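You operate a simulated robot arm through the tools that you are given. There is no shell and no other tool. Be economical: measure what you need, move in short steps, check, and stop when the job is done.

The job below is to be done with a simulated robot arm. You get a single attempt, and the scene is never put back.

Task
Put brass hex spacers U and R in the grey kit tray.
Fine: turn each pocket to PICK and leave the pocket of R there; the other brass spacers stay in their pockets, the steel one where it stands. Set down upright: what you pick out.

Only the result counts: the job must be done as asked and must still hold three seconds after the hand-in. Knocking over, shifting, dropping, spilling or breaking anything else fails it.

Robot
A 7-joint arm with a two-finger gripper on a trunk, on a base that drives. Base frame: it is fixed to the floor where the robot stands at the start and does not move with it; the origin is under the middle of the robot, x ahead of it, y to its left, z up; the surface under the hand at the start is at about z = 800. Lengths are in mm, angles in degrees, forces in N, time in s.
With the tool pointing down near the work surface it reaches from about 320 to 760 mm from the robot's upright axis, wherever it stands. Its first joint turns from -166.0 to 166.0 degrees. Places, roughly: inside of the grey kit tray [400, 100, 800]; parts carousel [500, -100, 800]. Payload 1.71 kg.
The TCP is the grasp point between the finger pads, 20 mm short of the fingertips. In the tool frame z runs along the fingers and y along their closing line. The gripper opens to 96 mm. The gripper's body begins 113 mm behind the TCP.
Orientation is that of the tool frame in the base frame, as [roll, pitch, yaw] about the fixed x, y, z axes, in that order (R = Rz(yaw) Ry(pitch) Rx(roll)). With the fingers straight down and closing along the base's y, the tool's x points along the base's -x, its y along +y and its z along -z.

Tools
- The arm moves only by the tool step_arm. Its argument "moves" is a list of rows, each an object of numbers (a shift or turn left out is 0, a gripper value left out holds the last): "tx", "ty", "tz": the shift along the base's x, y, z in mm; "ax", "ay", "az": the turn, a rotation vector about the base's x, y, z in degrees; "grip": the opening, from 0 (shut) to 1 (fully open). In form: [{"tx": .., "ty": .., "tz": .., "ax": .., "ay": .., "az": .., "grip": ..}, ...]. A call has 1 to 10 rows; each row shifts and turns the commanded pose from where the row before left it. Rows are played at 5 a second. More than 50 mm and 8.6 degrees between two rows, or a gripper value outside its range, and nothing of the call is played. A pose out of reach is approached as far as the arm can. The call stops where the force on the tool passes 90 N (or 10 N more than at its start, if that is more) or the arm is blocked; 0.2 s more then pass. Each finger travels about 153 mm/s and halts on what it meets, pressing with about 33 N; the grip force reading is that of the motor and also rises with nothing between the fingers. The clock runs only during rows and for 0.2 s after the last one: add rows that do not move to give the fingers time. The reply holds the time, the measured pose of the TCP, the force on the tool along the base axes, the opening and the grip force, in the units named above and with some noise, with the torque about the TCP (base axes, N m) and any sound that the robot's microphone picked up.
- Cameras (640 x 400 px; columns grow to the right, rows downward): "scene" is now at [27, 114.9, 1561]; the picture's right is [-0.53, -0.84, 0.01], its down [-0.71, 0.44, -0.55] and it looks along [0.46, -0.30, -0.83] (base axes); focal length 291 px, centre (320, 200). "wrist" rides on the gripper at [66, 14, -145] in the tool frame; the picture's right is [-0.21, 0.98, 0.00], its down [-0.88, -0.18, -0.44] and it looks along [-0.43, -0.09, 0.90] (tool axes); focal length 275 px, centre (320, 200). There is no depth. A picture from a camera that has moved, and an enlarged one, comes with that camera's place and axes in the base frame and with its lens.
- snapshot(camera): a new picture of that camera. No time passes.
- raise_lower(by): slides the trunk up (or, below 0, down) by that many mm; the arm and the scene camera ride with it, the base frame stays. It gives what a move gives, with no picture.
- base_move(legs): drives the robot by 1 to 6 legs, each [ahead, turn to the left] in mm and degrees, along the robot's own axes; the way and the turn of a leg run together, so that a leg with both is an arc; at most 1500 mm and 180 degrees a leg. The arm and the cameras ride along, it lands a little off, and it stops where it bumps. It gives what a move gives.
- head_to(pan, tilt): turns the head with the scene camera to pan (to the left, within 155 degrees either way) and tilt (down, from -29 to 69), counted from straight ahead of the robot. It gives what a move gives.
- close_up(camera, box): a new picture of the part [left, top, right, bottom] of that camera's present view, enlarged. No time passes.
- close_job(): hands the job in; it is judged then, once.

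Work in short steps. Places have to be worked out from the pictures, the camera data and where the tool is seen: move nearer, look again, correct. Check each grasp and each placing, and mend what went wrong. You have 120 turns and 98 pictures in all, those below and enlarged ones among them. Open the gripper and draw the arm clear of the work before you hand the job in, unless the task says otherwise; then end with one line.

The tools are called by a JSON object that holds its "name" and its "arguments". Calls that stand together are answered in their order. step_arm: Moves the arm, as the interface text tells. Its arguments: {"type":"object","properties":{"moves":{"type":"array","items":{"type":"object","properties":{"tx":{"type":"number"},"ty":{"type":"number"},"tz":{"type":"number"},"ax":{"type":"number"},"ay":{"type":"number"},"az":{"type":"number"},"grip":{"type":"number"}}}}},"required":["moves"]} The other tools are called the same way: raise_lower (by) slides the trunk up or down; base_move (legs) drives the base; head_to (pan, tilt) turns the head that bears the scene camera; snapshot (camera) takes a picture; close_up (camera, box) takes an enlarged picture of a part of a camera's view; close_job () hands the job in.

At the start:

```text
clock: 0.0
tool_pos: [520.9, -0.3, 1158.5]
tcp_rot: [-179.9, 0.0, -180.0]
ft_force: [-0.1, -0.3, 1.2]
ft_torque: [0.0, 0.01, 0.0]
gripper_width: 96.0
grip_force: 0.1
trunk travel left (down, up): [-175.0, 211.0]
robot x, y, heading: [2.3, -2.0, 0.0]
head pan, tilt: [-32.3, 55.8]
```

scene: 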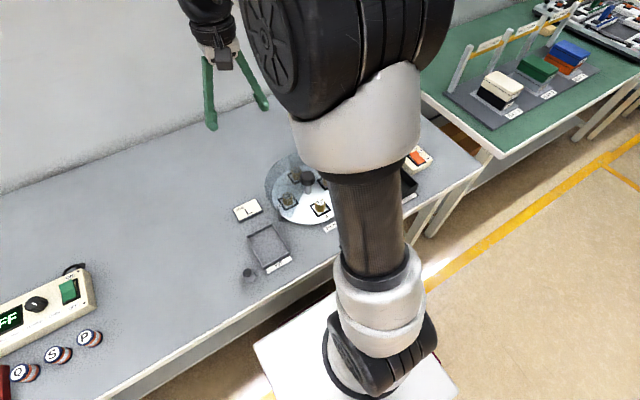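
wrist: 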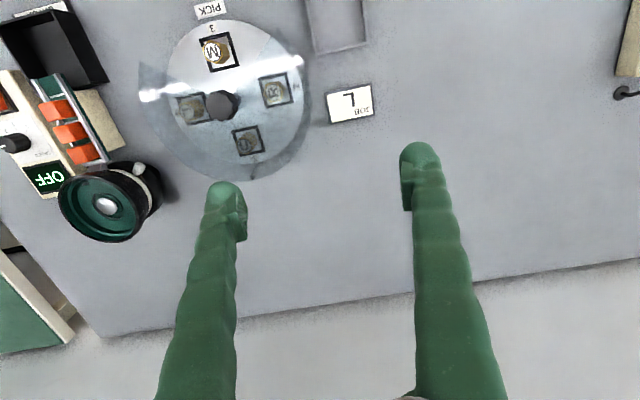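

The wrist view shows the carousel, a PICK label, a crank or handwheel and a control box. I'll enlarge those areas to read them.

{"name": "close_up", "arguments": {"camera": "wrist", "box": [130, 0, 330, 190]}}

{"name": "close_up", "arguments": {"camera": "wrist", "box": [0, 0, 200, 260]}}

{"name": "close_up", "arguments": {"camera": "scene", "box": [200, 130, 460, 300]}}

{"name": "close_up", "arguments": {"camera": "scene", "box": [0, 240, 200, 400]}}

```text
2.11 times, centred on (230, 95) of wrist
camera zoom: at [455.6, 12.1, 1303.0], right [0.21, 0.98, 0.0], down [0.88, -0.18, 0.44], along [0.43, -0.09, -0.9], focal length 580 px, centre (510, 421)
```

zoom: 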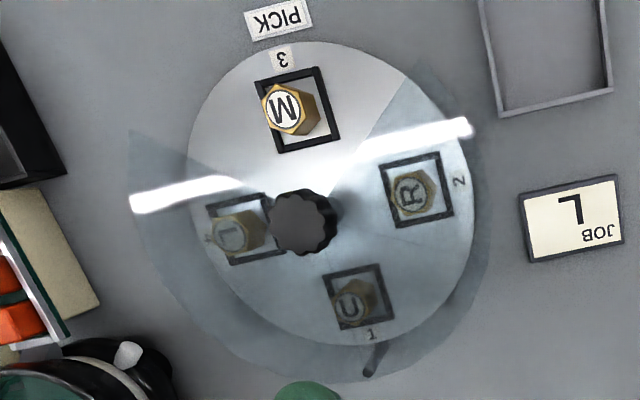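

```text
1.54 times, centred on (100, 130) of wrist
camera zoom: at [455.6, 12.1, 1303.0], right [0.21, 0.98, 0.0], down [0.88, -0.18, 0.44], along [0.43, -0.09, -0.9], focal length 424 px, centre (658, 308)
```

zoom: 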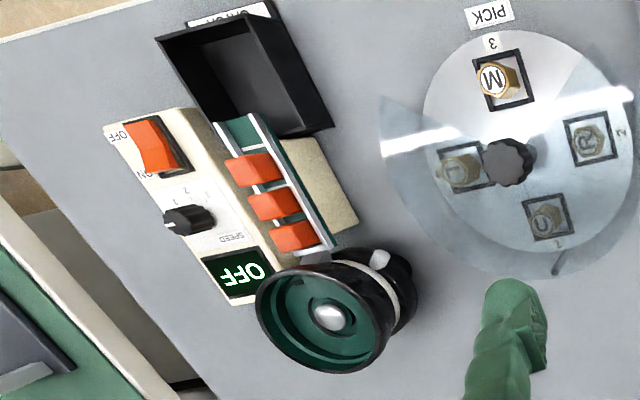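

```text
2.35 times, centred on (330, 215) of scene
camera zoom: at [27.0, 114.9, 1561.0], right [-0.53, -0.84, 0.01], down [-0.71, 0.44, -0.55], along [0.46, -0.3, -0.83], focal length 684 px, centre (296, 165)
```

zoom: 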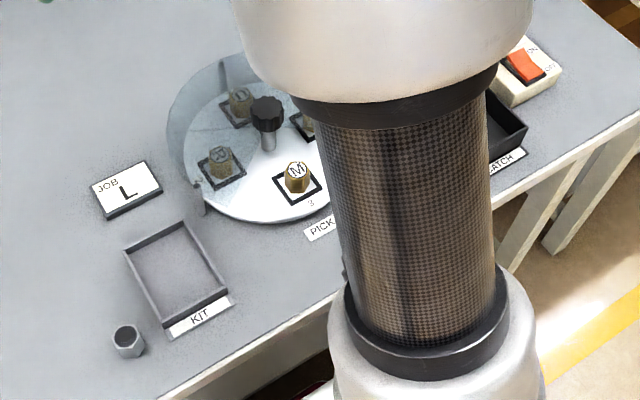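

```text
2.50 times, centred on (100, 320) of scene
camera zoom: at [27.0, 114.9, 1561.0], right [-0.53, -0.84, 0.01], down [-0.71, 0.44, -0.55], along [0.46, -0.3, -0.83], focal length 727 px, centre (870, -100)
```

zoom: 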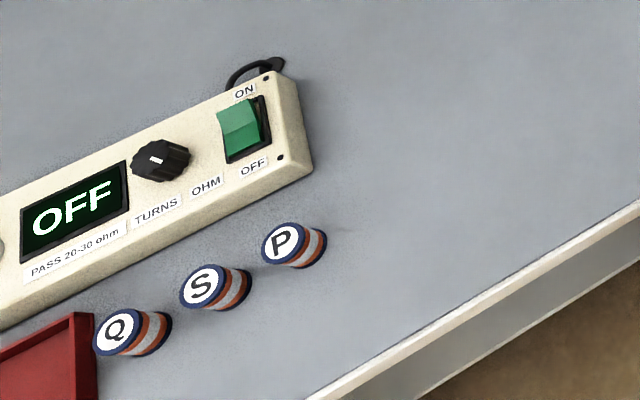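

The carousel has a central knob and a clear cover that is open at PICK. Pocket M (3) is at PICK now, U is in pocket 1 and R is in pocket 2. I'll move the wrist camera closer for a better look.

{"name": "step_arm", "arguments": {"moves": [{"tx": -30, "ty": -28, "tz": -20}, {"tx": -30, "ty": -28, "tz": -20}, {"tx": -30, "ty": -28, "tz": -20}, {"tx": -28, "ty": -28, "tz": -20}, {}]}}

{"name": "snapshot", "arguments": {"camera": "wrist"}}

{"name": "snapshot", "arguments": {"camera": "scene"}}

```text
clock: 1.2
tool_pos: [384.4, -112.9, 1085.7]
tcp_rot: [-180.0, 0.9, -179.9]
ft_force: [0.3, 0.0, 0.1]
ft_torque: [0.0, 0.03, 0.0]
gripper_width: 95.9
grip_force: 0.0
trunk travel left (down, up): [-175.0, 211.0]
robot x, y, heading: [1.0, -1.3, 0.2]
head pan, tilt: [-32.3, 55.8]
```

```text
91 pictures are left
camera wrist: at [317.6, -100.1, 1229.6], right [0.21, 0.98, 0.0], down [0.87, -0.18, 0.46], along [0.45, -0.09, -0.89], focal length 275 px, centre (320, 200)
```

wrist: 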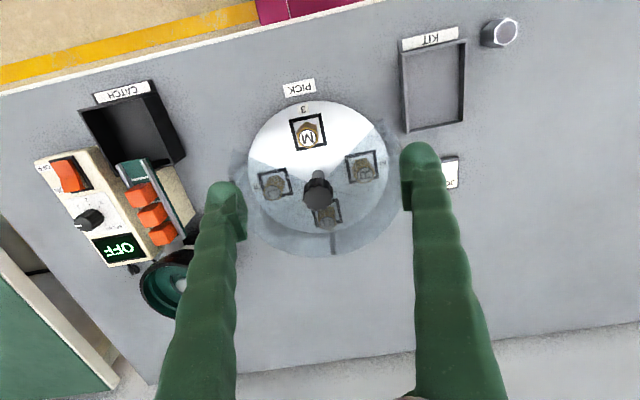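

```text
90 pictures are left
camera scene: at [27.3, 114.9, 1561.0], right [-0.53, -0.84, 0.01], down [-0.71, 0.44, -0.55], along [0.46, -0.3, -0.83], focal length 291 px, centre (320, 200)
```

scene: 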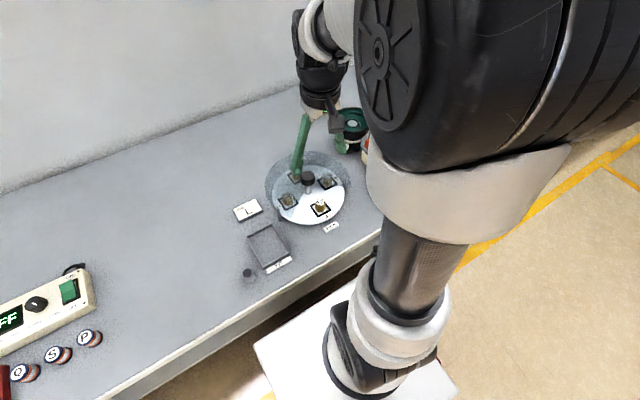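

The view is clearer now, so I'll enlarge the carousel in both cameras.

{"name": "close_up", "arguments": {"camera": "wrist", "box": [235, 70, 405, 265]}}

{"name": "close_up", "arguments": {"camera": "scene", "box": [225, 135, 385, 285]}}

```text
2.05 times, centred on (320, 168) of wrist
camera zoom: at [317.6, -100.1, 1229.6], right [0.21, 0.98, 0.0], down [0.87, -0.18, 0.46], along [0.45, -0.09, -0.89], focal length 565 px, centre (320, 267)
```

zoom: 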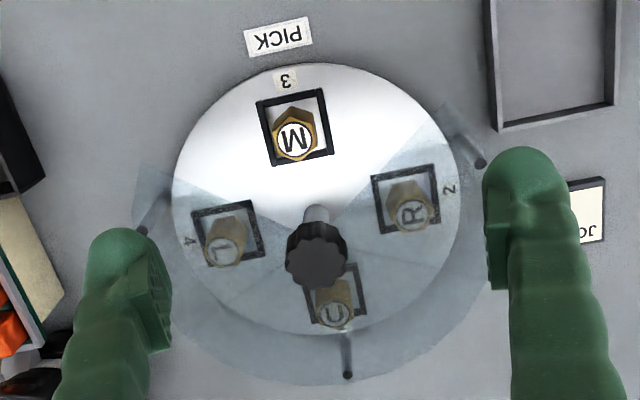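

```text
2.67 times, centred on (305, 210) of scene
camera zoom: at [27.3, 114.9, 1561.0], right [-0.53, -0.84, 0.01], down [-0.71, 0.44, -0.55], along [0.46, -0.3, -0.83], focal length 776 px, centre (360, 173)
```

zoom: 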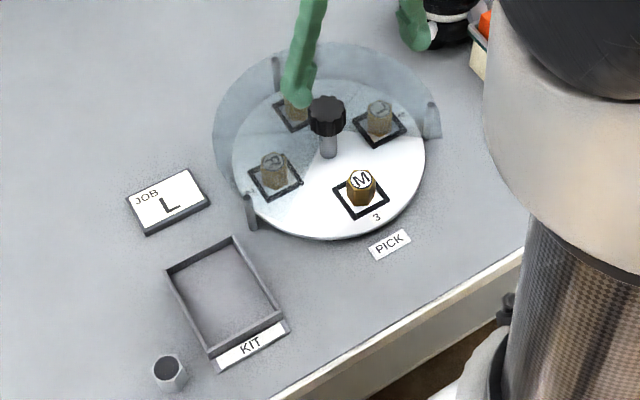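

U's pocket 1 is on the +x side and R's pocket 2 on the +y side. PICK faces −x, and the knob is near (477,−134) with its top at about z 905. U comes first: turn +180°, pick it, then turn back −90° for R. Next I'll move above the knob.

{"name": "step_arm", "arguments": {"moves": [{"tx": 31, "ty": -7, "tz": -20}, {"tx": 31, "ty": -7, "tz": -20}, {"tx": 31, "ty": -7, "tz": -20}, {"tz": -20}, {}]}}

{"name": "snapshot", "arguments": {"camera": "wrist"}}

{"name": "close_up", "arguments": {"camera": "scene", "box": [225, 105, 385, 255]}}

```text
clock: 2.4
tool_pos: [477.4, -132.1, 1005.6]
tcp_rot: [-180.0, 0.8, 180.0]
ft_force: [-0.5, -0.3, -0.8]
ft_torque: [0.05, 0.01, -0.02]
gripper_width: 96.0
grip_force: 0.1
trunk travel left (down, up): [-175.0, 211.0]
robot x, y, heading: [-1.7, 4.7, -0.2]
head pan, tilt: [-32.3, 55.8]
```

```text
87 pictures are left
camera wrist: at [410.2, -120.1, 1149.4], right [0.21, 0.98, 0.0], down [0.87, -0.18, 0.46], along [0.45, -0.09, -0.89], focal length 275 px, centre (320, 200)
```

wrist: 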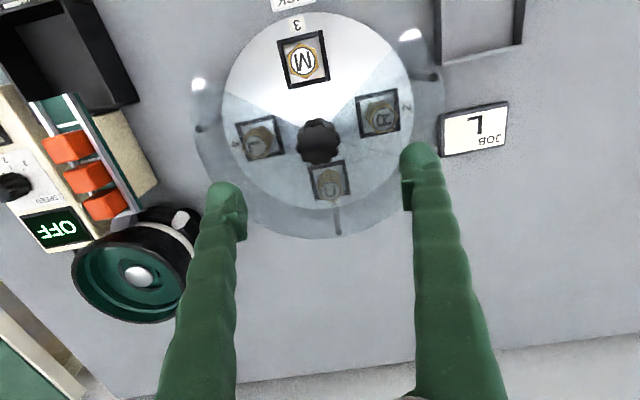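

```text
2.67 times, centred on (305, 180) of scene
camera zoom: at [26.9, 115.0, 1561.0], right [-0.53, -0.84, 0.01], down [-0.71, 0.44, -0.55], along [0.46, -0.3, -0.83], focal length 776 px, centre (360, 253)
```

zoom: 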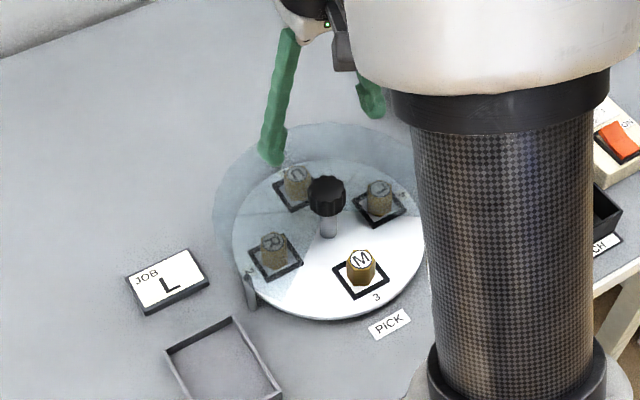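

The knob re-measures at about (480,−135). I'll descend partway and check again.

{"name": "step_arm", "arguments": {"moves": [{"tx": 3, "ty": -3, "tz": -30, "grip": 0.8}, {"tz": -30}, {"tz": -20}, {}]}}

{"name": "snapshot", "arguments": {"camera": "wrist"}}

{"name": "close_up", "arguments": {"camera": "scene", "box": [225, 105, 385, 255]}}

```text
clock: 3.4
tool_pos: [482.2, -135.5, 925.9]
tcp_rot: [179.9, 0.9, -179.9]
ft_force: [0.7, 0.2, 0.5]
ft_torque: [0.0, 0.03, 0.01]
gripper_width: 76.8
grip_force: 0.1
trunk travel left (down, up): [-175.0, 211.0]
robot x, y, heading: [-1.1, 0.8, -0.1]
head pan, tilt: [-32.3, 55.8]
```

```text
85 pictures are left
camera wrist: at [413.4, -123.4, 1070.0], right [0.21, 0.98, 0.0], down [0.87, -0.18, 0.46], along [0.45, -0.09, -0.89], focal length 275 px, centre (320, 200)
```

wrist: 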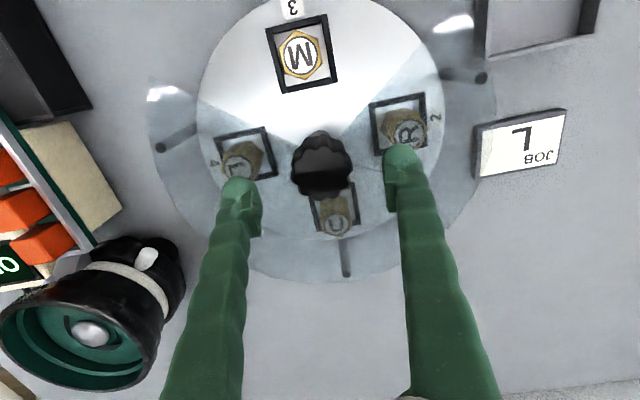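

```text
2.67 times, centred on (305, 180) of scene
camera zoom: at [27.0, 114.8, 1561.0], right [-0.54, -0.84, 0.01], down [-0.71, 0.44, -0.55], along [0.46, -0.3, -0.83], focal length 776 px, centre (360, 253)
```

zoom: 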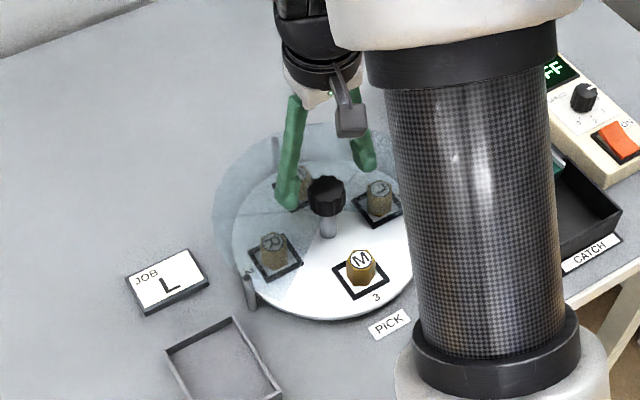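

I want a more exact knob centre before gripping, so I'll enlarge it.

{"name": "close_up", "arguments": {"camera": "wrist", "box": [220, 100, 420, 225]}}

```text
3.20 times, centred on (320, 162) of wrist
camera zoom: at [413.4, -123.4, 1070.0], right [0.21, 0.98, 0.0], down [0.87, -0.18, 0.46], along [0.45, -0.09, -0.89], focal length 881 px, centre (320, 320)
```

zoom: 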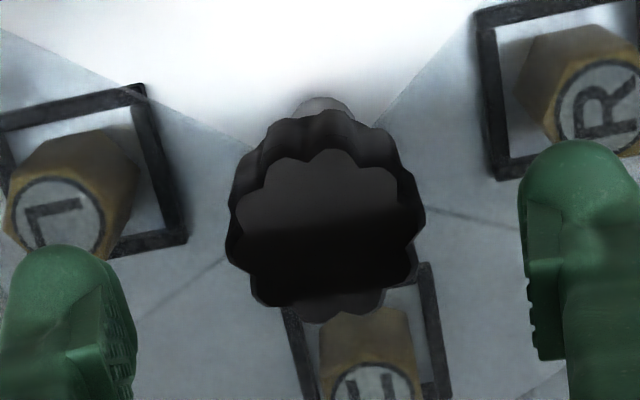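

The knob centre is about (478,−134) and it spans z 878–908. I'll lower to z≈896 and close on it.

{"name": "step_arm", "arguments": {"moves": [{"tx": -4, "ty": 1, "tz": -15}, {"tz": -15}, {}, {"grip": 0.3}, {}, {}]}}

{"name": "close_up", "arguments": {"camera": "wrist", "box": [200, 0, 440, 240]}}

```text
clock: 4.8
tool_pos: [478.0, -135.0, 896.1]
tcp_rot: [-179.9, 0.7, -180.0]
ft_force: [-1.1, -0.2, -2.0]
ft_torque: [0.0, -0.06, 0.01]
gripper_width: 41.3
grip_force: 34.9
trunk travel left (down, up): [-175.0, 211.0]
robot x, y, heading: [-2.6, -1.9, -0.2]
head pan, tilt: [-32.3, 55.8]
```

```text
1.67 times, centred on (320, 120) of wrist
camera zoom: at [409.6, -122.0, 1040.0], right [0.21, 0.98, 0.0], down [0.87, -0.18, 0.46], along [0.45, -0.09, -0.89], focal length 459 px, centre (320, 333)
```

zoom: 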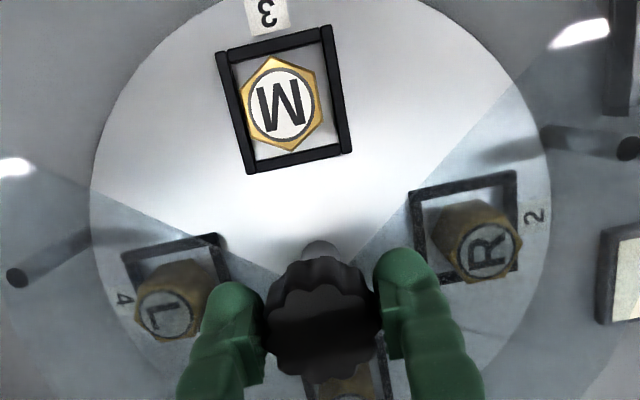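

The gripper holds the knob at 41.3 mm. I'll start with a gentle +24° turn to see how the disc follows.

{"name": "step_arm", "arguments": {"moves": [{"az": 3}, {"az": 4}, {"az": 4}, {"az": 4}, {"az": 4}, {"az": 3}, {"az": 2}, {}]}}

{"name": "snapshot", "arguments": {"camera": "wrist"}}

{"name": "close_up", "arguments": {"camera": "scene", "box": [225, 105, 385, 255]}}

```text
clock: 6.6
tool_pos: [477.3, -135.8, 895.6]
tcp_rot: [-180.0, 0.9, -156.0]
ft_force: [1.8, -1.4, 0.4]
ft_torque: [0.08, -0.24, 0.02]
gripper_width: 41.4
grip_force: 34.9
trunk travel left (down, up): [-175.0, 211.0]
robot x, y, heading: [1.1, 0.1, -0.0]
head pan, tilt: [-32.3, 55.8]
```

```text
81 pictures are left
camera wrist: at [409.9, -151.7, 1040.0], right [-0.21, 0.98, 0.0], down [0.87, 0.19, 0.46], along [0.45, 0.1, -0.89], focal length 275 px, centre (320, 200)
```

wrist: 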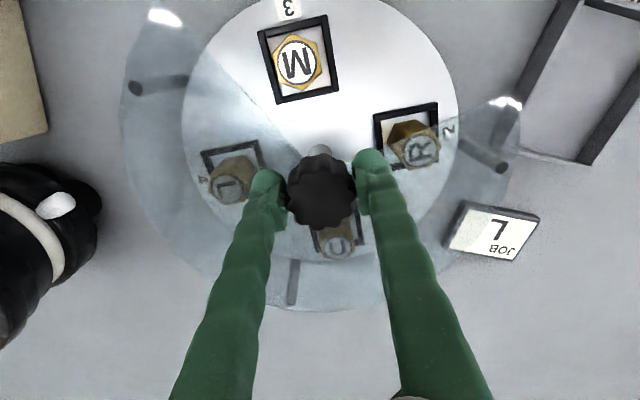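

```text
2.67 times, centred on (305, 180) of scene
camera zoom: at [27.0, 114.7, 1561.0], right [-0.54, -0.84, 0.01], down [-0.71, 0.44, -0.55], along [0.46, -0.3, -0.83], focal length 776 px, centre (360, 253)
```

zoom: 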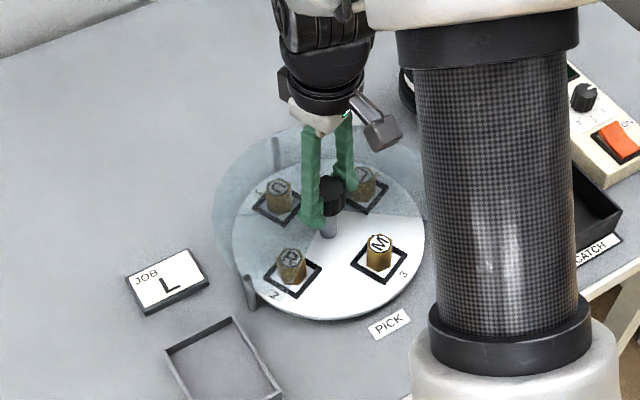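

The disc follows the knob. I'll continue to about +90°.

{"name": "step_arm", "arguments": {"moves": [{"az": 4}, {"az": 7}, {"az": 8}, {"az": 8}, {"az": 8}, {"az": 8}, {"az": 8}, {"az": 8}, {"az": 5}, {"az": 2}]}}

{"name": "snapshot", "arguments": {"camera": "wrist"}}

{"name": "close_up", "arguments": {"camera": "scene", "box": [225, 105, 385, 255]}}

```text
clock: 8.8
tool_pos: [478.9, -137.3, 896.4]
tcp_rot: [-179.9, 0.9, -89.9]
ft_force: [18.5, -12.3, 9.2]
ft_torque: [0.09, -0.04, -0.11]
gripper_width: 41.0
grip_force: 35.1
trunk travel left (down, up): [-175.0, 211.0]
robot x, y, heading: [1.0, -0.2, 0.2]
head pan, tilt: [-32.3, 55.8]
```

```text
79 pictures are left
camera wrist: at [465.4, -205.9, 1040.0], right [-0.98, 0.2, 0.0], down [0.18, 0.87, 0.46], along [0.09, 0.45, -0.89], focal length 275 px, centre (320, 200)
```

wrist: 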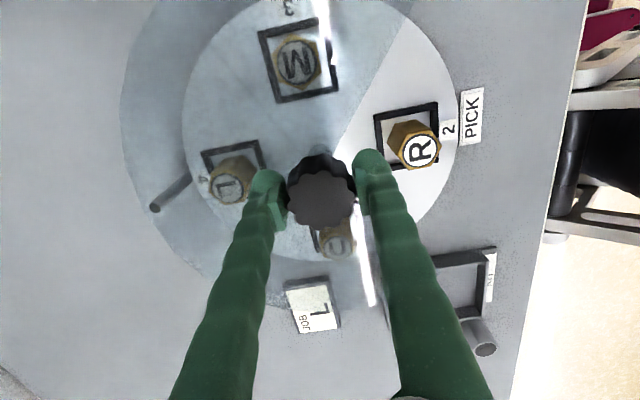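

```text
2.67 times, centred on (305, 180) of scene
camera zoom: at [28.6, 113.6, 1561.1], right [-0.54, -0.84, 0.01], down [-0.71, 0.44, -0.55], along [0.46, -0.3, -0.84], focal length 776 px, centre (360, 253)
```

zoom: 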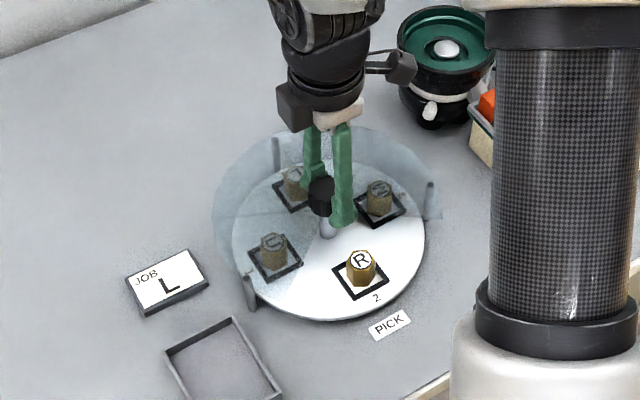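

R is at PICK after exactly +90°. There is some side force, so I'll release, unwind the wrist by 90° and regrip. First I'll open and look for any spring-back.

{"name": "step_arm", "arguments": {"moves": [{"grip": 0.8}, {}, {"tz": 20}, {"tz": 15}, {}]}}

{"name": "close_up", "arguments": {"camera": "wrist", "box": [200, 50, 440, 290]}}

{"name": "close_up", "arguments": {"camera": "scene", "box": [225, 105, 385, 255]}}

```text
clock: 10.0
tool_pos: [477.2, -135.6, 930.7]
tcp_rot: [179.9, 0.9, -90.1]
ft_force: [-0.9, -0.2, -0.3]
ft_torque: [-0.03, 0.02, -0.02]
gripper_width: 76.7
grip_force: 0.0
trunk travel left (down, up): [-175.0, 211.0]
robot x, y, heading: [0.8, -1.3, 0.2]
head pan, tilt: [-32.3, 55.8]
```

```text
1.67 times, centred on (320, 170) of wrist
camera zoom: at [463.9, -204.5, 1074.5], right [-0.98, 0.21, 0.0], down [0.19, 0.87, 0.46], along [0.09, 0.45, -0.89], focal length 459 px, centre (320, 250)
```

zoom: 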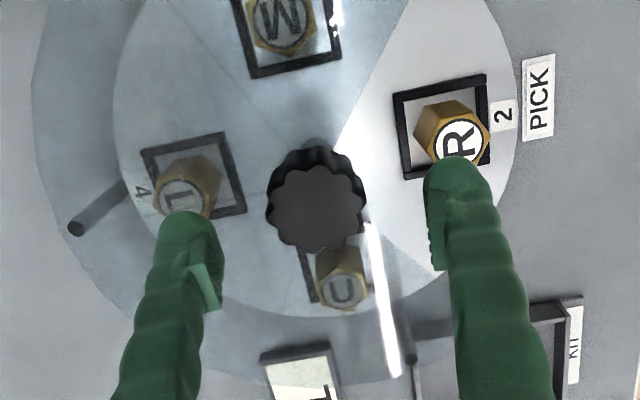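

```text
2.67 times, centred on (305, 180) of scene
camera zoom: at [27.1, 114.8, 1561.0], right [-0.53, -0.84, 0.01], down [-0.71, 0.44, -0.55], along [0.46, -0.3, -0.83], focal length 776 px, centre (360, 253)
```

zoom: 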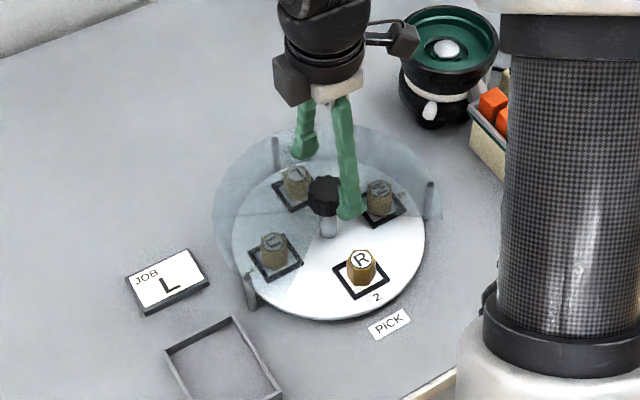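

The disc stayed put, and the earlier load suggests the knob axis is about 2 mm further in +x. I'll unwind the wrist with the fingers raised.

{"name": "step_arm", "arguments": {"moves": [{"tx": 2, "az": -8.5}, {"az": -8.5}, {"az": -8.5}, {"az": -8.5}, {"az": -8.5}, {"az": -8.5}, {"az": -8.5}, {"az": -8.5}, {"az": -8.5}, {"az": -8.5}]}}

{"name": "step_arm", "arguments": {"moves": [{"az": -5}, {}, {"tz": -20}, {"tz": -15}, {}, {"grip": 0.3}, {}, {}]}}

```text
clock: 12.2
tool_pos: [478.8, -135.7, 930.3]
tcp_rot: [179.9, 0.8, -175.1]
ft_force: [0.2, -0.3, -0.6]
ft_torque: [-0.04, -0.01, -0.03]
gripper_width: 76.8
grip_force: 0.1
trunk travel left (down, up): [-175.0, 211.0]
robot x, y, heading: [-2.4, 5.8, -0.1]
head pan, tilt: [-32.3, 55.8]
```

```text
clock: 14.0
tool_pos: [479.7, -135.2, 894.9]
tcp_rot: [-179.9, 0.9, -179.9]
ft_force: [-2.1, 2.7, -2.2]
ft_torque: [0.04, -0.3, 0.04]
gripper_width: 40.3
grip_force: 35.2
trunk travel left (down, up): [-175.0, 211.0]
robot x, y, heading: [2.4, 3.0, -0.0]
head pan, tilt: [-32.3, 55.8]
```

The regrip is good at 40.3 mm. I'll turn another +90°.

{"name": "step_arm", "arguments": {"moves": [{"az": 3}, {"az": 5}, {"az": 5}, {"az": 5}, {"az": 6}, {"az": 6}, {"az": 6}, {"az": 6}, {"az": 6}, {"az": 5}]}}

{"name": "step_arm", "arguments": {"moves": [{"az": 4}, {"az": 5}, {"az": 6}, {"az": 6}, {"az": 6}, {"az": 5}, {"az": 3}, {"az": 2}, {}]}}

{"name": "snapshot", "arguments": {"camera": "wrist"}}

{"name": "close_up", "arguments": {"camera": "scene", "box": [225, 105, 385, 255]}}

```text
clock: 16.2
tool_pos: [479.3, -135.1, 895.7]
tcp_rot: [179.9, 0.8, -127.0]
ft_force: [-5.4, 3.4, -13.1]
ft_torque: [-0.31, 0.11, -0.03]
gripper_width: 40.3
grip_force: 35.3
trunk travel left (down, up): [-175.0, 211.0]
robot x, y, heading: [2.5, -0.5, -0.3]
head pan, tilt: [-32.3, 55.8]
```

```text
clock: 18.2
tool_pos: [477.6, -135.6, 895.0]
tcp_rot: [180.0, 0.9, -89.9]
ft_force: [-0.9, 4.4, -3.0]
ft_torque: [0.23, 0.02, -0.38]
gripper_width: 40.2
grip_force: 34.6
trunk travel left (down, up): [-175.0, 211.0]
robot x, y, heading: [-1.6, -3.2, -0.1]
head pan, tilt: [-32.3, 55.8]
```

```text
75 pictures are left
camera wrist: at [465.6, -204.5, 1039.7], right [-0.98, 0.21, 0.0], down [0.18, 0.87, 0.46], along [0.09, 0.45, -0.89], focal length 275 px, centre (320, 200)
```

wrist: 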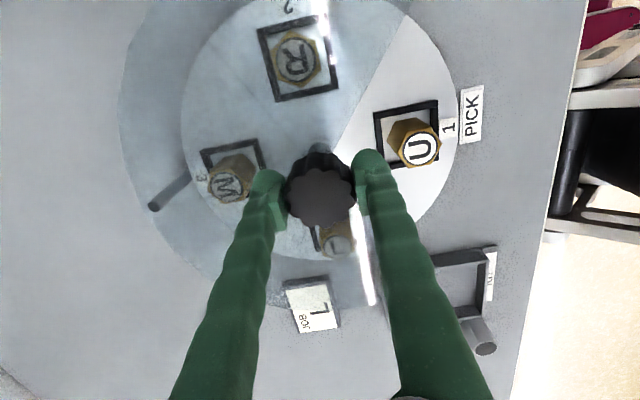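

```text
2.67 times, centred on (305, 180) of scene
camera zoom: at [27.2, 115.1, 1561.0], right [-0.53, -0.84, 0.01], down [-0.71, 0.44, -0.55], along [0.46, -0.3, -0.83], focal length 776 px, centre (360, 253)
```

zoom: 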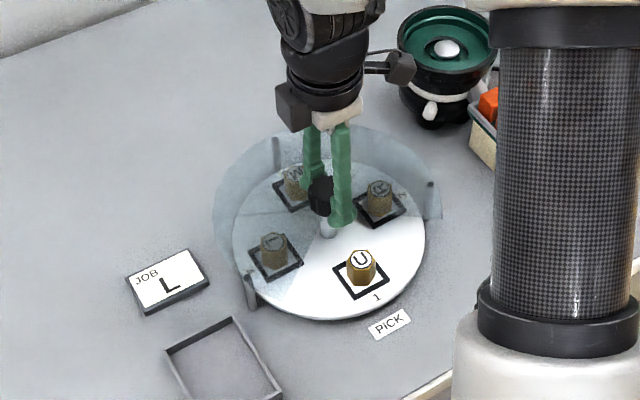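

U is at PICK. I'll release, lift and unwind the wrist, then view U from above.

{"name": "step_arm", "arguments": {"moves": [{"grip": 0.8}, {}, {"tz": 30}, {"tz": 40}, {"tz": 40, "az": -6}, {"az": -8.4}, {"az": -8.4}, {"az": -8.4}, {"az": -8.4}, {"az": -8.4}]}}

{"name": "step_arm", "arguments": {"moves": [{"az": -8.4, "tx": -10}, {"az": -8.4, "tx": -10}, {"az": -8.4, "tx": -12}, {"az": -8.4, "tx": -12}, {"az": -8.4, "tx": -12}, {"tx": -12}, {}]}}

{"name": "snapshot", "arguments": {"camera": "wrist"}}

{"name": "close_up", "arguments": {"camera": "scene", "box": [225, 155, 385, 305]}}

```text
clock: 20.4
tool_pos: [479.6, -135.8, 1005.5]
tcp_rot: [180.0, 0.7, -138.1]
ft_force: [-0.6, 0.2, 0.6]
ft_torque: [0.0, -0.01, 0.0]
gripper_width: 76.8
grip_force: 0.0
trunk travel left (down, up): [-175.0, 211.0]
robot x, y, heading: [1.4, 2.9, 0.1]
head pan, tilt: [-32.3, 55.8]
```

```text
clock: 22.0
tool_pos: [411.2, -136.0, 1005.3]
tcp_rot: [179.9, 0.9, 179.9]
ft_force: [0.7, 0.6, 0.3]
ft_torque: [0.01, -0.02, 0.03]
gripper_width: 76.9
grip_force: 0.0
trunk travel left (down, up): [-175.0, 211.0]
robot x, y, heading: [2.3, -4.2, -0.2]
head pan, tilt: [-32.3, 55.8]
```

```text
73 pictures are left
camera wrist: at [343.8, -122.7, 1149.6], right [0.21, 0.98, 0.0], down [0.87, -0.19, 0.46], along [0.45, -0.09, -0.89], focal length 275 px, centre (320, 200)
```

wrist: 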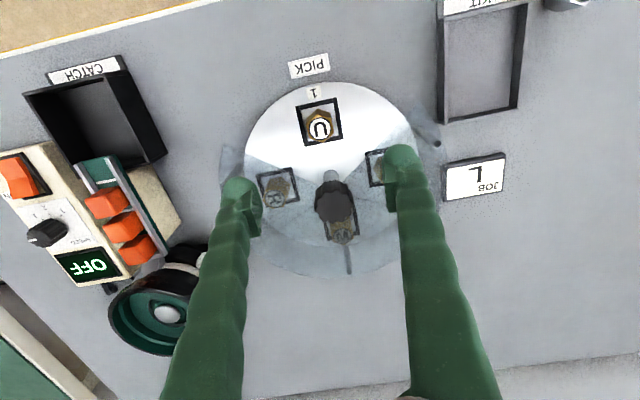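

```text
2.67 times, centred on (305, 230) of scene
camera zoom: at [27.0, 114.8, 1561.0], right [-0.53, -0.84, 0.01], down [-0.71, 0.44, -0.55], along [0.46, -0.3, -0.83], focal length 776 px, centre (360, 120)
```

zoom: 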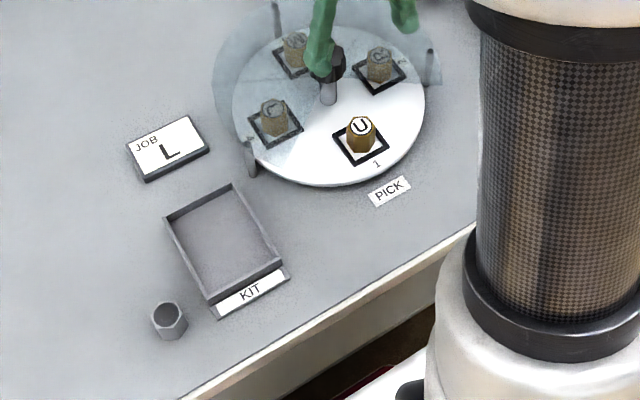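

{"name": "close_up", "arguments": {"camera": "wrist", "box": [270, 70, 370, 170]}}

{"name": "close_up", "arguments": {"camera": "scene", "box": [290, 185, 350, 235]}}

{"name": "close_up", "arguments": {"camera": "scene", "box": [225, 215, 305, 285]}}

```text
4.00 times, centred on (320, 120) of wrist
camera zoom: at [343.8, -122.7, 1149.6], right [0.21, 0.98, 0.0], down [0.87, -0.19, 0.46], along [0.45, -0.09, -0.89], focal length 1101 px, centre (320, 520)
```

zoom: 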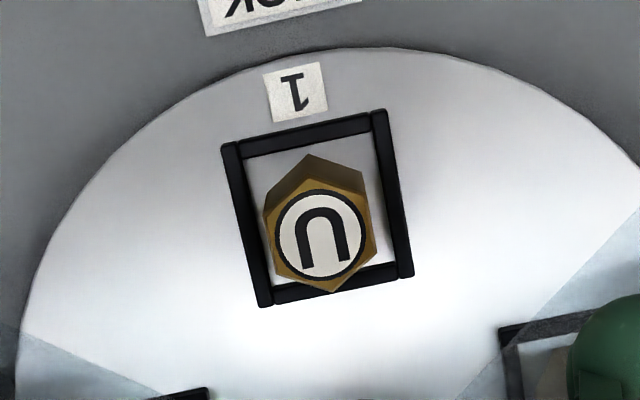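

```text
8.00 times, centred on (320, 210) of scene
camera zoom: at [27.0, 114.8, 1561.0], right [-0.53, -0.84, 0.01], down [-0.71, 0.44, -0.55], along [0.46, -0.3, -0.83], focal length 2327 px, centre (320, 120)
```

zoom: 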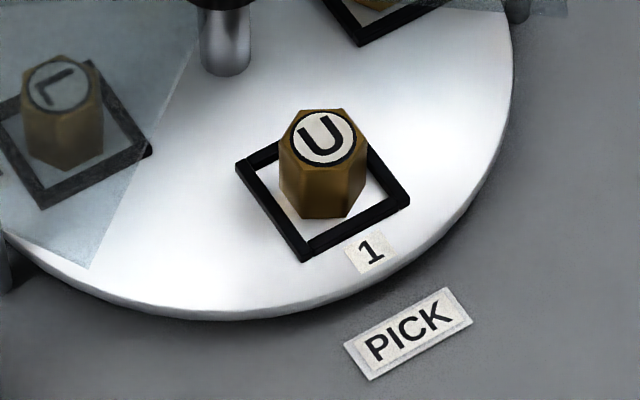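

```text
5.71 times, centred on (265, 250) of scene
camera zoom: at [27.0, 114.8, 1561.0], right [-0.53, -0.84, 0.01], down [-0.71, 0.44, -0.55], along [0.46, -0.3, -0.83], focal length 1662 px, centre (634, -86)
```

zoom: 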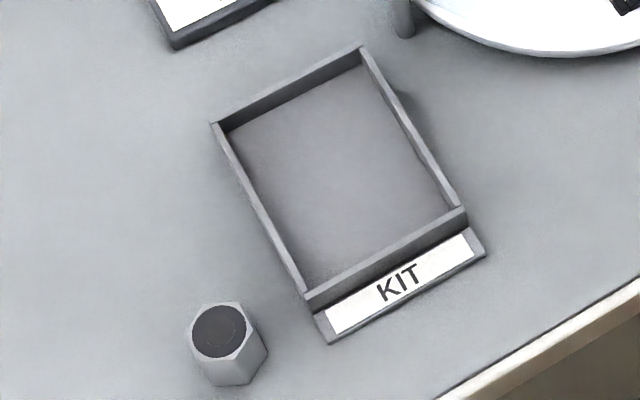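

U is at about (410.5,−135), top at z≈853, with its flats facing ±y, so the current yaw suits it. I'll descend to just above it and check.

{"name": "step_arm", "arguments": {"moves": [{"tz": -40, "ty": 1}, {"tz": -40}, {"tz": -30}, {"tz": -15}, {}]}}

{"name": "snapshot", "arguments": {"camera": "wrist"}}

{"name": "close_up", "arguments": {"camera": "scene", "box": [270, 165, 370, 245]}}

```text
clock: 23.2
tool_pos: [410.9, -134.2, 880.1]
tcp_rot: [-179.9, 0.9, 180.0]
ft_force: [0.3, 0.2, -0.2]
ft_torque: [0.05, 0.0, 0.0]
gripper_width: 76.8
grip_force: 0.0
trunk travel left (down, up): [-175.0, 211.0]
robot x, y, heading: [-4.2, 2.3, -0.0]
head pan, tilt: [-32.3, 55.8]
```

```text
68 pictures are left
camera wrist: at [343.5, -121.5, 1024.2], right [0.21, 0.98, 0.0], down [0.87, -0.18, 0.46], along [0.45, -0.09, -0.89], focal length 275 px, centre (320, 200)
```

wrist: 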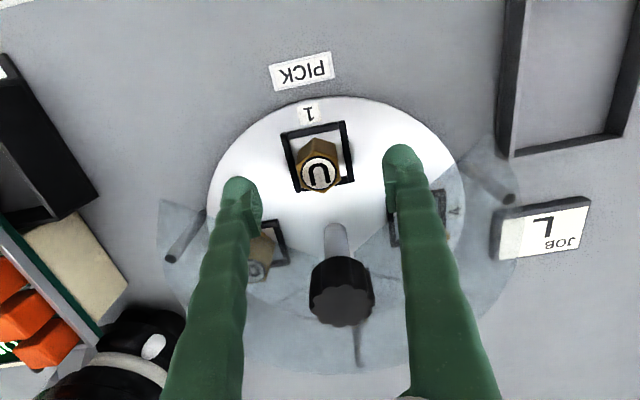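

```text
5.00 times, centred on (320, 205) of scene
camera zoom: at [26.8, 114.9, 1561.0], right [-0.53, -0.84, 0.01], down [-0.71, 0.44, -0.55], along [0.46, -0.3, -0.83], focal length 1454 px, centre (320, 175)
```

zoom: 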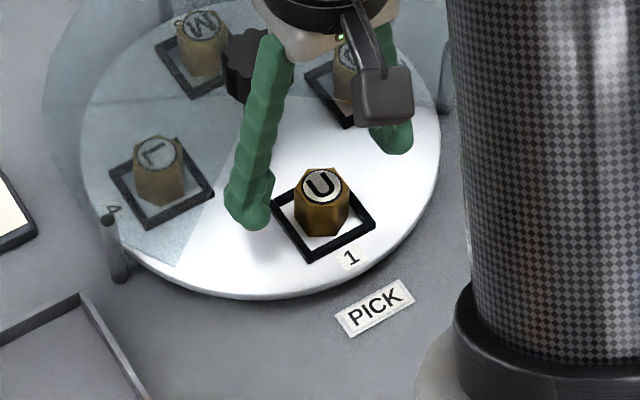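

U sits centred between the fingers. I'll narrow the opening a little, lower to TCP z≈850 so the tips stay above the pocket frame, and close.

{"name": "step_arm", "arguments": {"moves": [{"grip": 0.6, "ty": -0.5}, {"tz": -15}, {"tz": -15}, {}, {"grip": 0.2}, {}, {}]}}

{"name": "close_up", "arguments": {"camera": "wrist", "box": [220, 60, 420, 260]}}

{"name": "close_up", "arguments": {"camera": "scene", "box": [270, 165, 370, 245]}}

```text
clock: 24.8
tool_pos: [411.0, -134.5, 851.3]
tcp_rot: [-179.9, 0.8, -179.9]
ft_force: [-1.5, 0.8, -0.2]
ft_torque: [0.05, 0.03, 0.04]
gripper_width: 26.9
grip_force: 33.0
trunk travel left (down, up): [-175.0, 211.0]
robot x, y, heading: [-0.4, -2.1, 0.1]
head pan, tilt: [-32.3, 55.8]
```

```text
2.00 times, centred on (320, 160) of wrist
camera zoom: at [343.9, -122.3, 994.8], right [0.21, 0.98, 0.0], down [0.87, -0.18, 0.46], along [0.45, -0.09, -0.89], focal length 551 px, centre (320, 280)
```

zoom: 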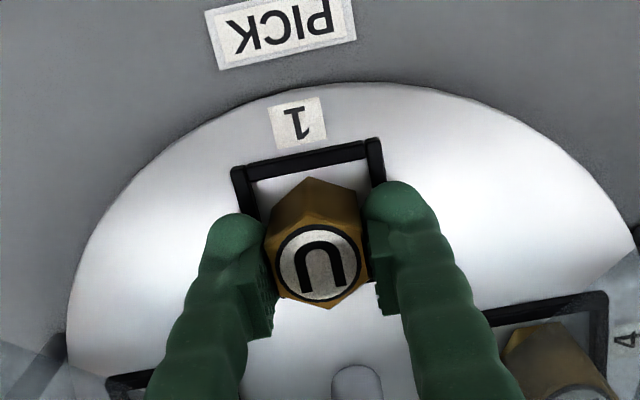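

```text
5.00 times, centred on (320, 205) of scene
camera zoom: at [27.0, 114.8, 1561.0], right [-0.53, -0.84, 0.01], down [-0.71, 0.44, -0.55], along [0.46, -0.3, -0.83], focal length 1454 px, centre (320, 175)
```

zoom: 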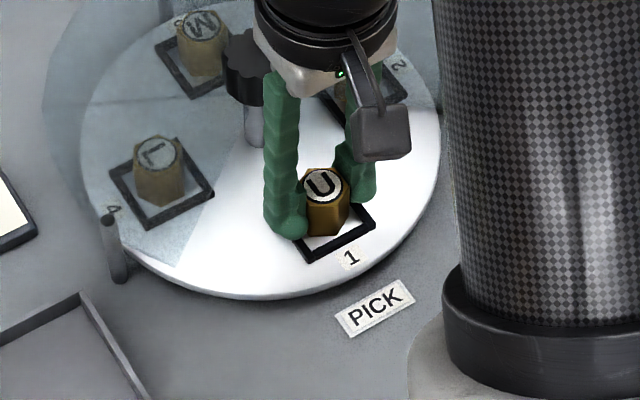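

U is gripped (26.9 mm across flats). I'll lift it straight up and check.

{"name": "step_arm", "arguments": {"moves": [{"tz": 8}, {"tz": 20}, {"tz": 30}, {"tz": 40}, {"tz": 20}, {}]}}

{"name": "snapshot", "arguments": {"camera": "wrist"}}

{"name": "close_up", "arguments": {"camera": "scene", "box": [220, 105, 380, 245]}}

```text
clock: 26.2
tool_pos: [411.4, -134.7, 966.9]
tcp_rot: [-179.9, 0.7, -180.0]
ft_force: [-0.5, 0.0, -1.5]
ft_torque: [0.01, 0.0, 0.0]
gripper_width: 27.0
grip_force: 33.3
trunk travel left (down, up): [-175.0, 211.0]
robot x, y, heading: [-3.5, 1.1, 0.3]
head pan, tilt: [-32.3, 55.8]
```

```text
64 pictures are left
camera wrist: at [344.9, -122.7, 1112.7], right [0.21, 0.98, 0.0], down [0.87, -0.18, 0.46], along [0.45, -0.09, -0.89], focal length 275 px, centre (320, 200)
```

wrist: 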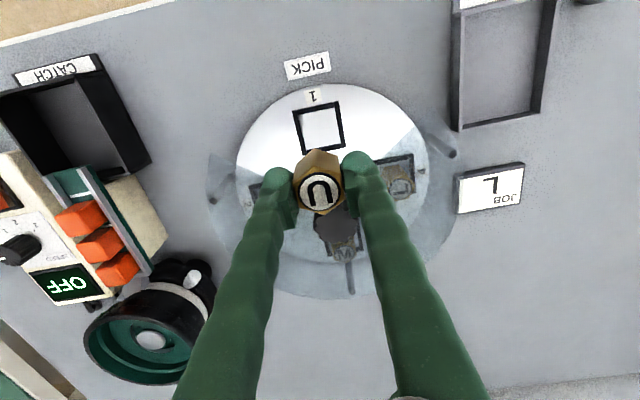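

```text
2.86 times, centred on (300, 175) of scene
camera zoom: at [27.1, 114.8, 1561.0], right [-0.53, -0.84, 0.01], down [-0.71, 0.44, -0.55], along [0.46, -0.3, -0.83], focal length 831 px, centre (377, 271)
```

zoom: 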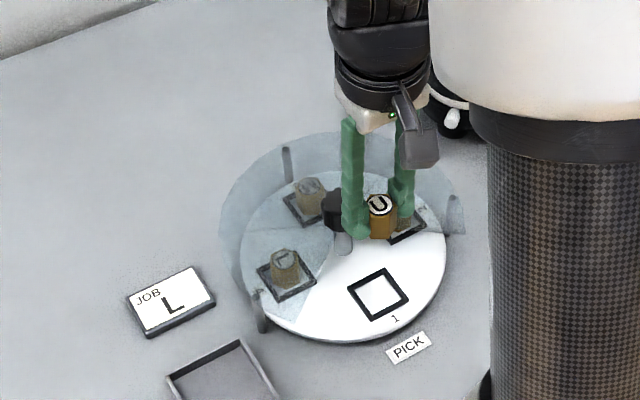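

U is in the gripper and clear of everything. I'll carry it over to the tray, which I estimate spans x 346–443 and y 12–86.

{"name": "step_arm", "arguments": {"moves": [{"ty": 20}, {"ty": 35}, {"ty": 35}, {"ty": 35}, {"ty": 35}, {"ty": 22, "tx": 6}, {}]}}

{"name": "snapshot", "arguments": {"camera": "wrist"}}

{"name": "close_up", "arguments": {"camera": "scene", "box": [200, 165, 340, 295]}}

```text
clock: 27.8
tool_pos: [416.9, 47.2, 967.9]
tcp_rot: [180.0, 0.8, -180.0]
ft_force: [0.1, -0.4, -0.7]
ft_torque: [-0.02, -0.06, 0.02]
gripper_width: 26.7
grip_force: 33.2
trunk travel left (down, up): [-175.0, 211.0]
robot x, y, heading: [-1.6, 0.2, -0.0]
head pan, tilt: [-32.3, 55.8]
```

```text
62 pictures are left
camera wrist: at [350.3, 60.5, 1112.9], right [0.21, 0.98, 0.0], down [0.87, -0.18, 0.46], along [0.45, -0.09, -0.89], focal length 275 px, centre (320, 200)
```

wrist: 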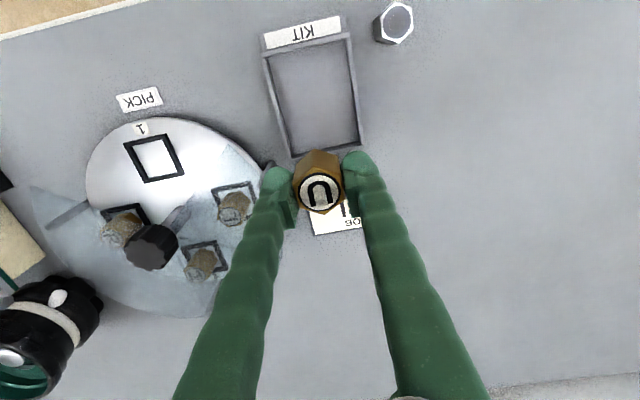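

```text
3.08 times, centred on (270, 230) of scene
camera zoom: at [27.0, 114.9, 1561.0], right [-0.54, -0.84, 0.01], down [-0.71, 0.44, -0.55], along [0.46, -0.3, -0.83], focal length 895 px, centre (474, 108)
```

zoom: 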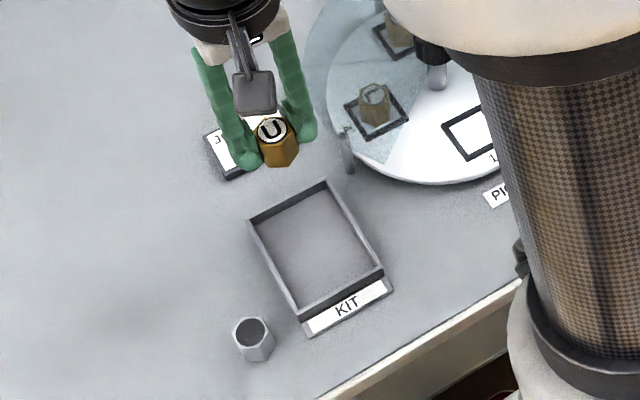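

U hangs over the far half of the tray, and the two views agree on a tray centre of about (394,49). I'll lower it in stages.

{"name": "step_arm", "arguments": {"moves": [{"tz": -30, "ty": 1.5}, {"tz": -35}, {"tz": -30}, {"tz": -10}, {}]}}

{"name": "snapshot", "arguments": {"camera": "wrist"}}

{"name": "close_up", "arguments": {"camera": "scene", "box": [220, 195, 320, 285]}}

```text
clock: 29.0
tool_pos: [417.1, 49.5, 863.7]
tcp_rot: [-179.9, 0.8, 179.9]
ft_force: [-0.6, -0.8, -1.6]
ft_torque: [-0.01, -0.02, 0.0]
gripper_width: 26.9
grip_force: 32.3
trunk travel left (down, up): [-175.0, 211.0]
robot x, y, heading: [0.2, 0.1, -0.1]
head pan, tilt: [-32.3, 55.8]
```

```text
60 pictures are left
camera wrist: at [349.9, 61.8, 1007.6], right [0.21, 0.98, 0.0], down [0.87, -0.18, 0.46], along [0.45, -0.09, -0.89], focal length 275 px, centre (320, 200)
```

wrist: 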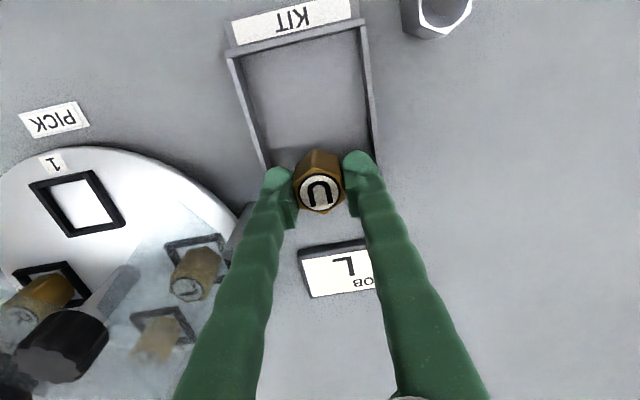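

```text
4.44 times, centred on (270, 240) of scene
camera zoom: at [27.0, 114.9, 1561.0], right [-0.54, -0.84, 0.01], down [-0.71, 0.44, -0.55], along [0.46, -0.3, -0.83], focal length 1293 px, centre (542, 22)
```

zoom: 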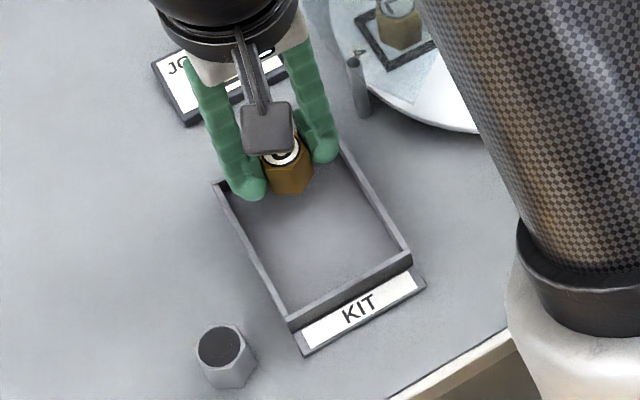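

U is inside the tray outline. I'll shift 5 mm away from the far wall and then lower in small steps, watching the force.

{"name": "step_arm", "arguments": {"moves": [{"tx": -5}, {"tz": -8}, {"tz": -6}, {"tz": -3}, {}, {}]}}

{"name": "close_up", "arguments": {"camera": "scene", "box": [220, 195, 320, 285]}}

```text
clock: 30.4
tool_pos: [411.3, 48.8, 847.1]
tcp_rot: [-180.0, 0.9, 179.9]
ft_force: [0.2, -0.3, -1.7]
ft_torque: [0.03, 0.0, -0.02]
gripper_width: 26.8
grip_force: 33.1
trunk travel left (down, up): [-175.0, 211.0]
robot x, y, heading: [-1.7, 0.1, 0.0]
head pan, tilt: [-32.3, 55.8]
```

```text
4.44 times, centred on (270, 240) of scene
camera zoom: at [27.0, 114.9, 1561.0], right [-0.54, -0.84, 0.01], down [-0.71, 0.44, -0.55], along [0.46, -0.3, -0.83], focal length 1293 px, centre (542, 22)
```

zoom: 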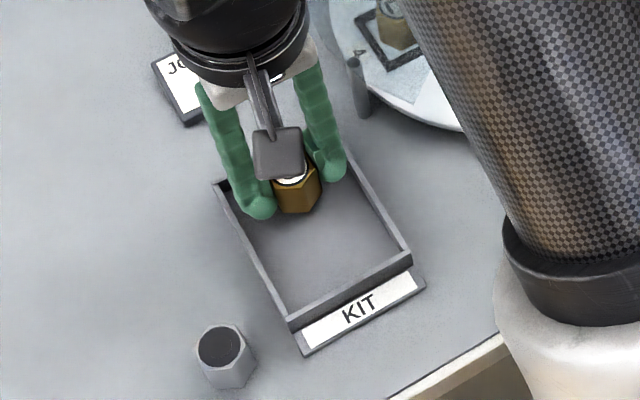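

There's no contact yet at z 847, so I'll keep going down in 2 mm steps.

{"name": "step_arm", "arguments": {"moves": [{"tz": -2}, {"tz": -2}, {"tz": -2}, {}]}}

{"name": "step_arm", "arguments": {"moves": [{"tz": -2}, {"tz": -1}, {}]}}

```text
clock: 31.4
tool_pos: [411.7, 48.3, 839.7]
tcp_rot: [180.0, 0.8, 180.0]
ft_force: [0.6, 0.2, -0.5]
ft_torque: [0.0, 0.04, -0.03]
gripper_width: 26.8
grip_force: 32.6
trunk travel left (down, up): [-175.0, 211.0]
robot x, y, heading: [0.1, -1.1, -0.1]
head pan, tilt: [-32.3, 55.8]
```

```text
clock: 32.2
tool_pos: [411.0, 48.0, 838.0]
tcp_rot: [-180.0, 0.7, -179.9]
ft_force: [0.3, -0.1, -1.3]
ft_torque: [0.0, -0.01, -0.04]
gripper_width: 27.0
grip_force: 33.1
trunk travel left (down, up): [-175.0, 211.0]
robot x, y, heading: [-0.3, -3.1, -0.3]
head pan, tilt: [-32.3, 55.8]
```

{"name": "step_arm", "arguments": {"moves": [{"tz": -1.5}, {"tz": -1}, {}]}}

{"name": "step_arm", "arguments": {"moves": [{"tz": -1}, {"tz": -1}, {}]}}

{"name": "close_up", "arguments": {"camera": "scene", "box": [230, 205, 300, 275]}}

```text
clock: 33.0
tool_pos: [412.4, 48.1, 835.3]
tcp_rot: [-180.0, 0.9, -179.9]
ft_force: [-0.4, 0.8, 4.6]
ft_torque: [-0.02, -0.01, -0.03]
gripper_width: 26.8
grip_force: 33.3
trunk travel left (down, up): [-175.0, 211.0]
robot x, y, heading: [2.9, -1.6, -0.1]
head pan, tilt: [-32.3, 55.8]
```

```text
clock: 33.8
tool_pos: [412.5, 48.5, 833.8]
tcp_rot: [-180.0, 1.0, -180.0]
ft_force: [0.5, 0.5, 25.5]
ft_torque: [-0.05, 0.04, -0.03]
gripper_width: 26.7
grip_force: 33.2
trunk travel left (down, up): [-175.0, 211.0]
robot x, y, heading: [2.7, -1.2, -0.2]
head pan, tilt: [-32.3, 55.8]
```

```text
5.71 times, centred on (265, 240) of scene
camera zoom: at [25.3, 114.8, 1561.1], right [-0.54, -0.84, 0.01], down [-0.71, 0.44, -0.55], along [0.46, -0.3, -0.83], focal length 1662 px, centre (634, -29)
```

zoom: 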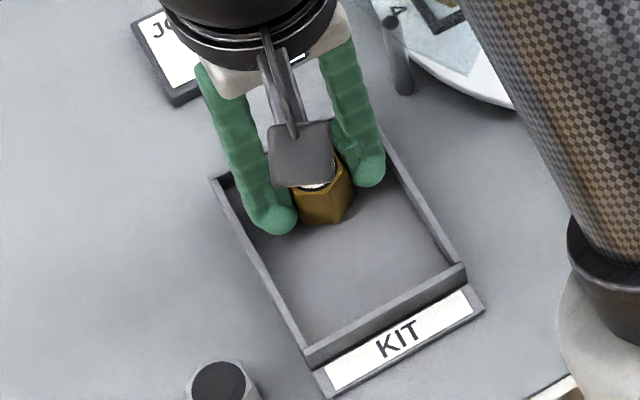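

Contact is at z≈835.5, and 25 N shows it is seated. I'll ease up, open slightly, then lift away.

{"name": "step_arm", "arguments": {"moves": [{"tz": 1.7}, {}, {"grip": 0.4}, {}, {"grip": 0.45}, {"tz": 10}, {"tz": 25}, {"tz": 40}, {"tz": 50}, {}]}}

{"name": "snapshot", "arguments": {"camera": "wrist"}}

{"name": "close_up", "arguments": {"camera": "scene", "box": [230, 205, 300, 275]}}

```text
clock: 36.0
tool_pos: [413.2, 48.7, 959.5]
tcp_rot: [179.9, 0.8, 180.0]
ft_force: [0.1, 0.3, 0.0]
ft_torque: [0.0, -0.02, 0.01]
gripper_width: 43.1
grip_force: 0.0
trunk travel left (down, up): [-175.0, 211.0]
robot x, y, heading: [-3.3, -0.7, 0.2]
head pan, tilt: [-32.3, 55.8]
```

```text
56 pictures are left
camera wrist: at [345.1, 60.8, 1104.2], right [0.21, 0.98, 0.0], down [0.87, -0.18, 0.46], along [0.45, -0.09, -0.89], focal length 275 px, centre (320, 200)
```

wrist: 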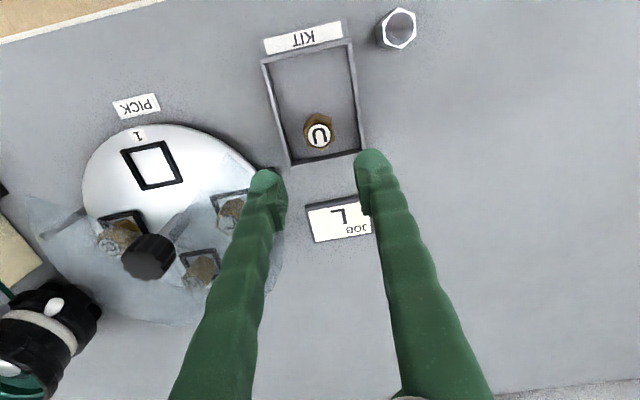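

```text
5.71 times, centred on (265, 240) of scene
camera zoom: at [27.3, 114.9, 1560.9], right [-0.53, -0.84, 0.01], down [-0.71, 0.44, -0.55], along [0.46, -0.3, -0.83], focal length 1662 px, centre (634, -29)
```

zoom: 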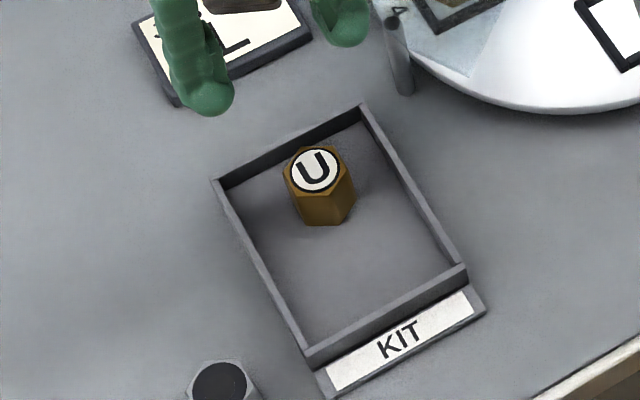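

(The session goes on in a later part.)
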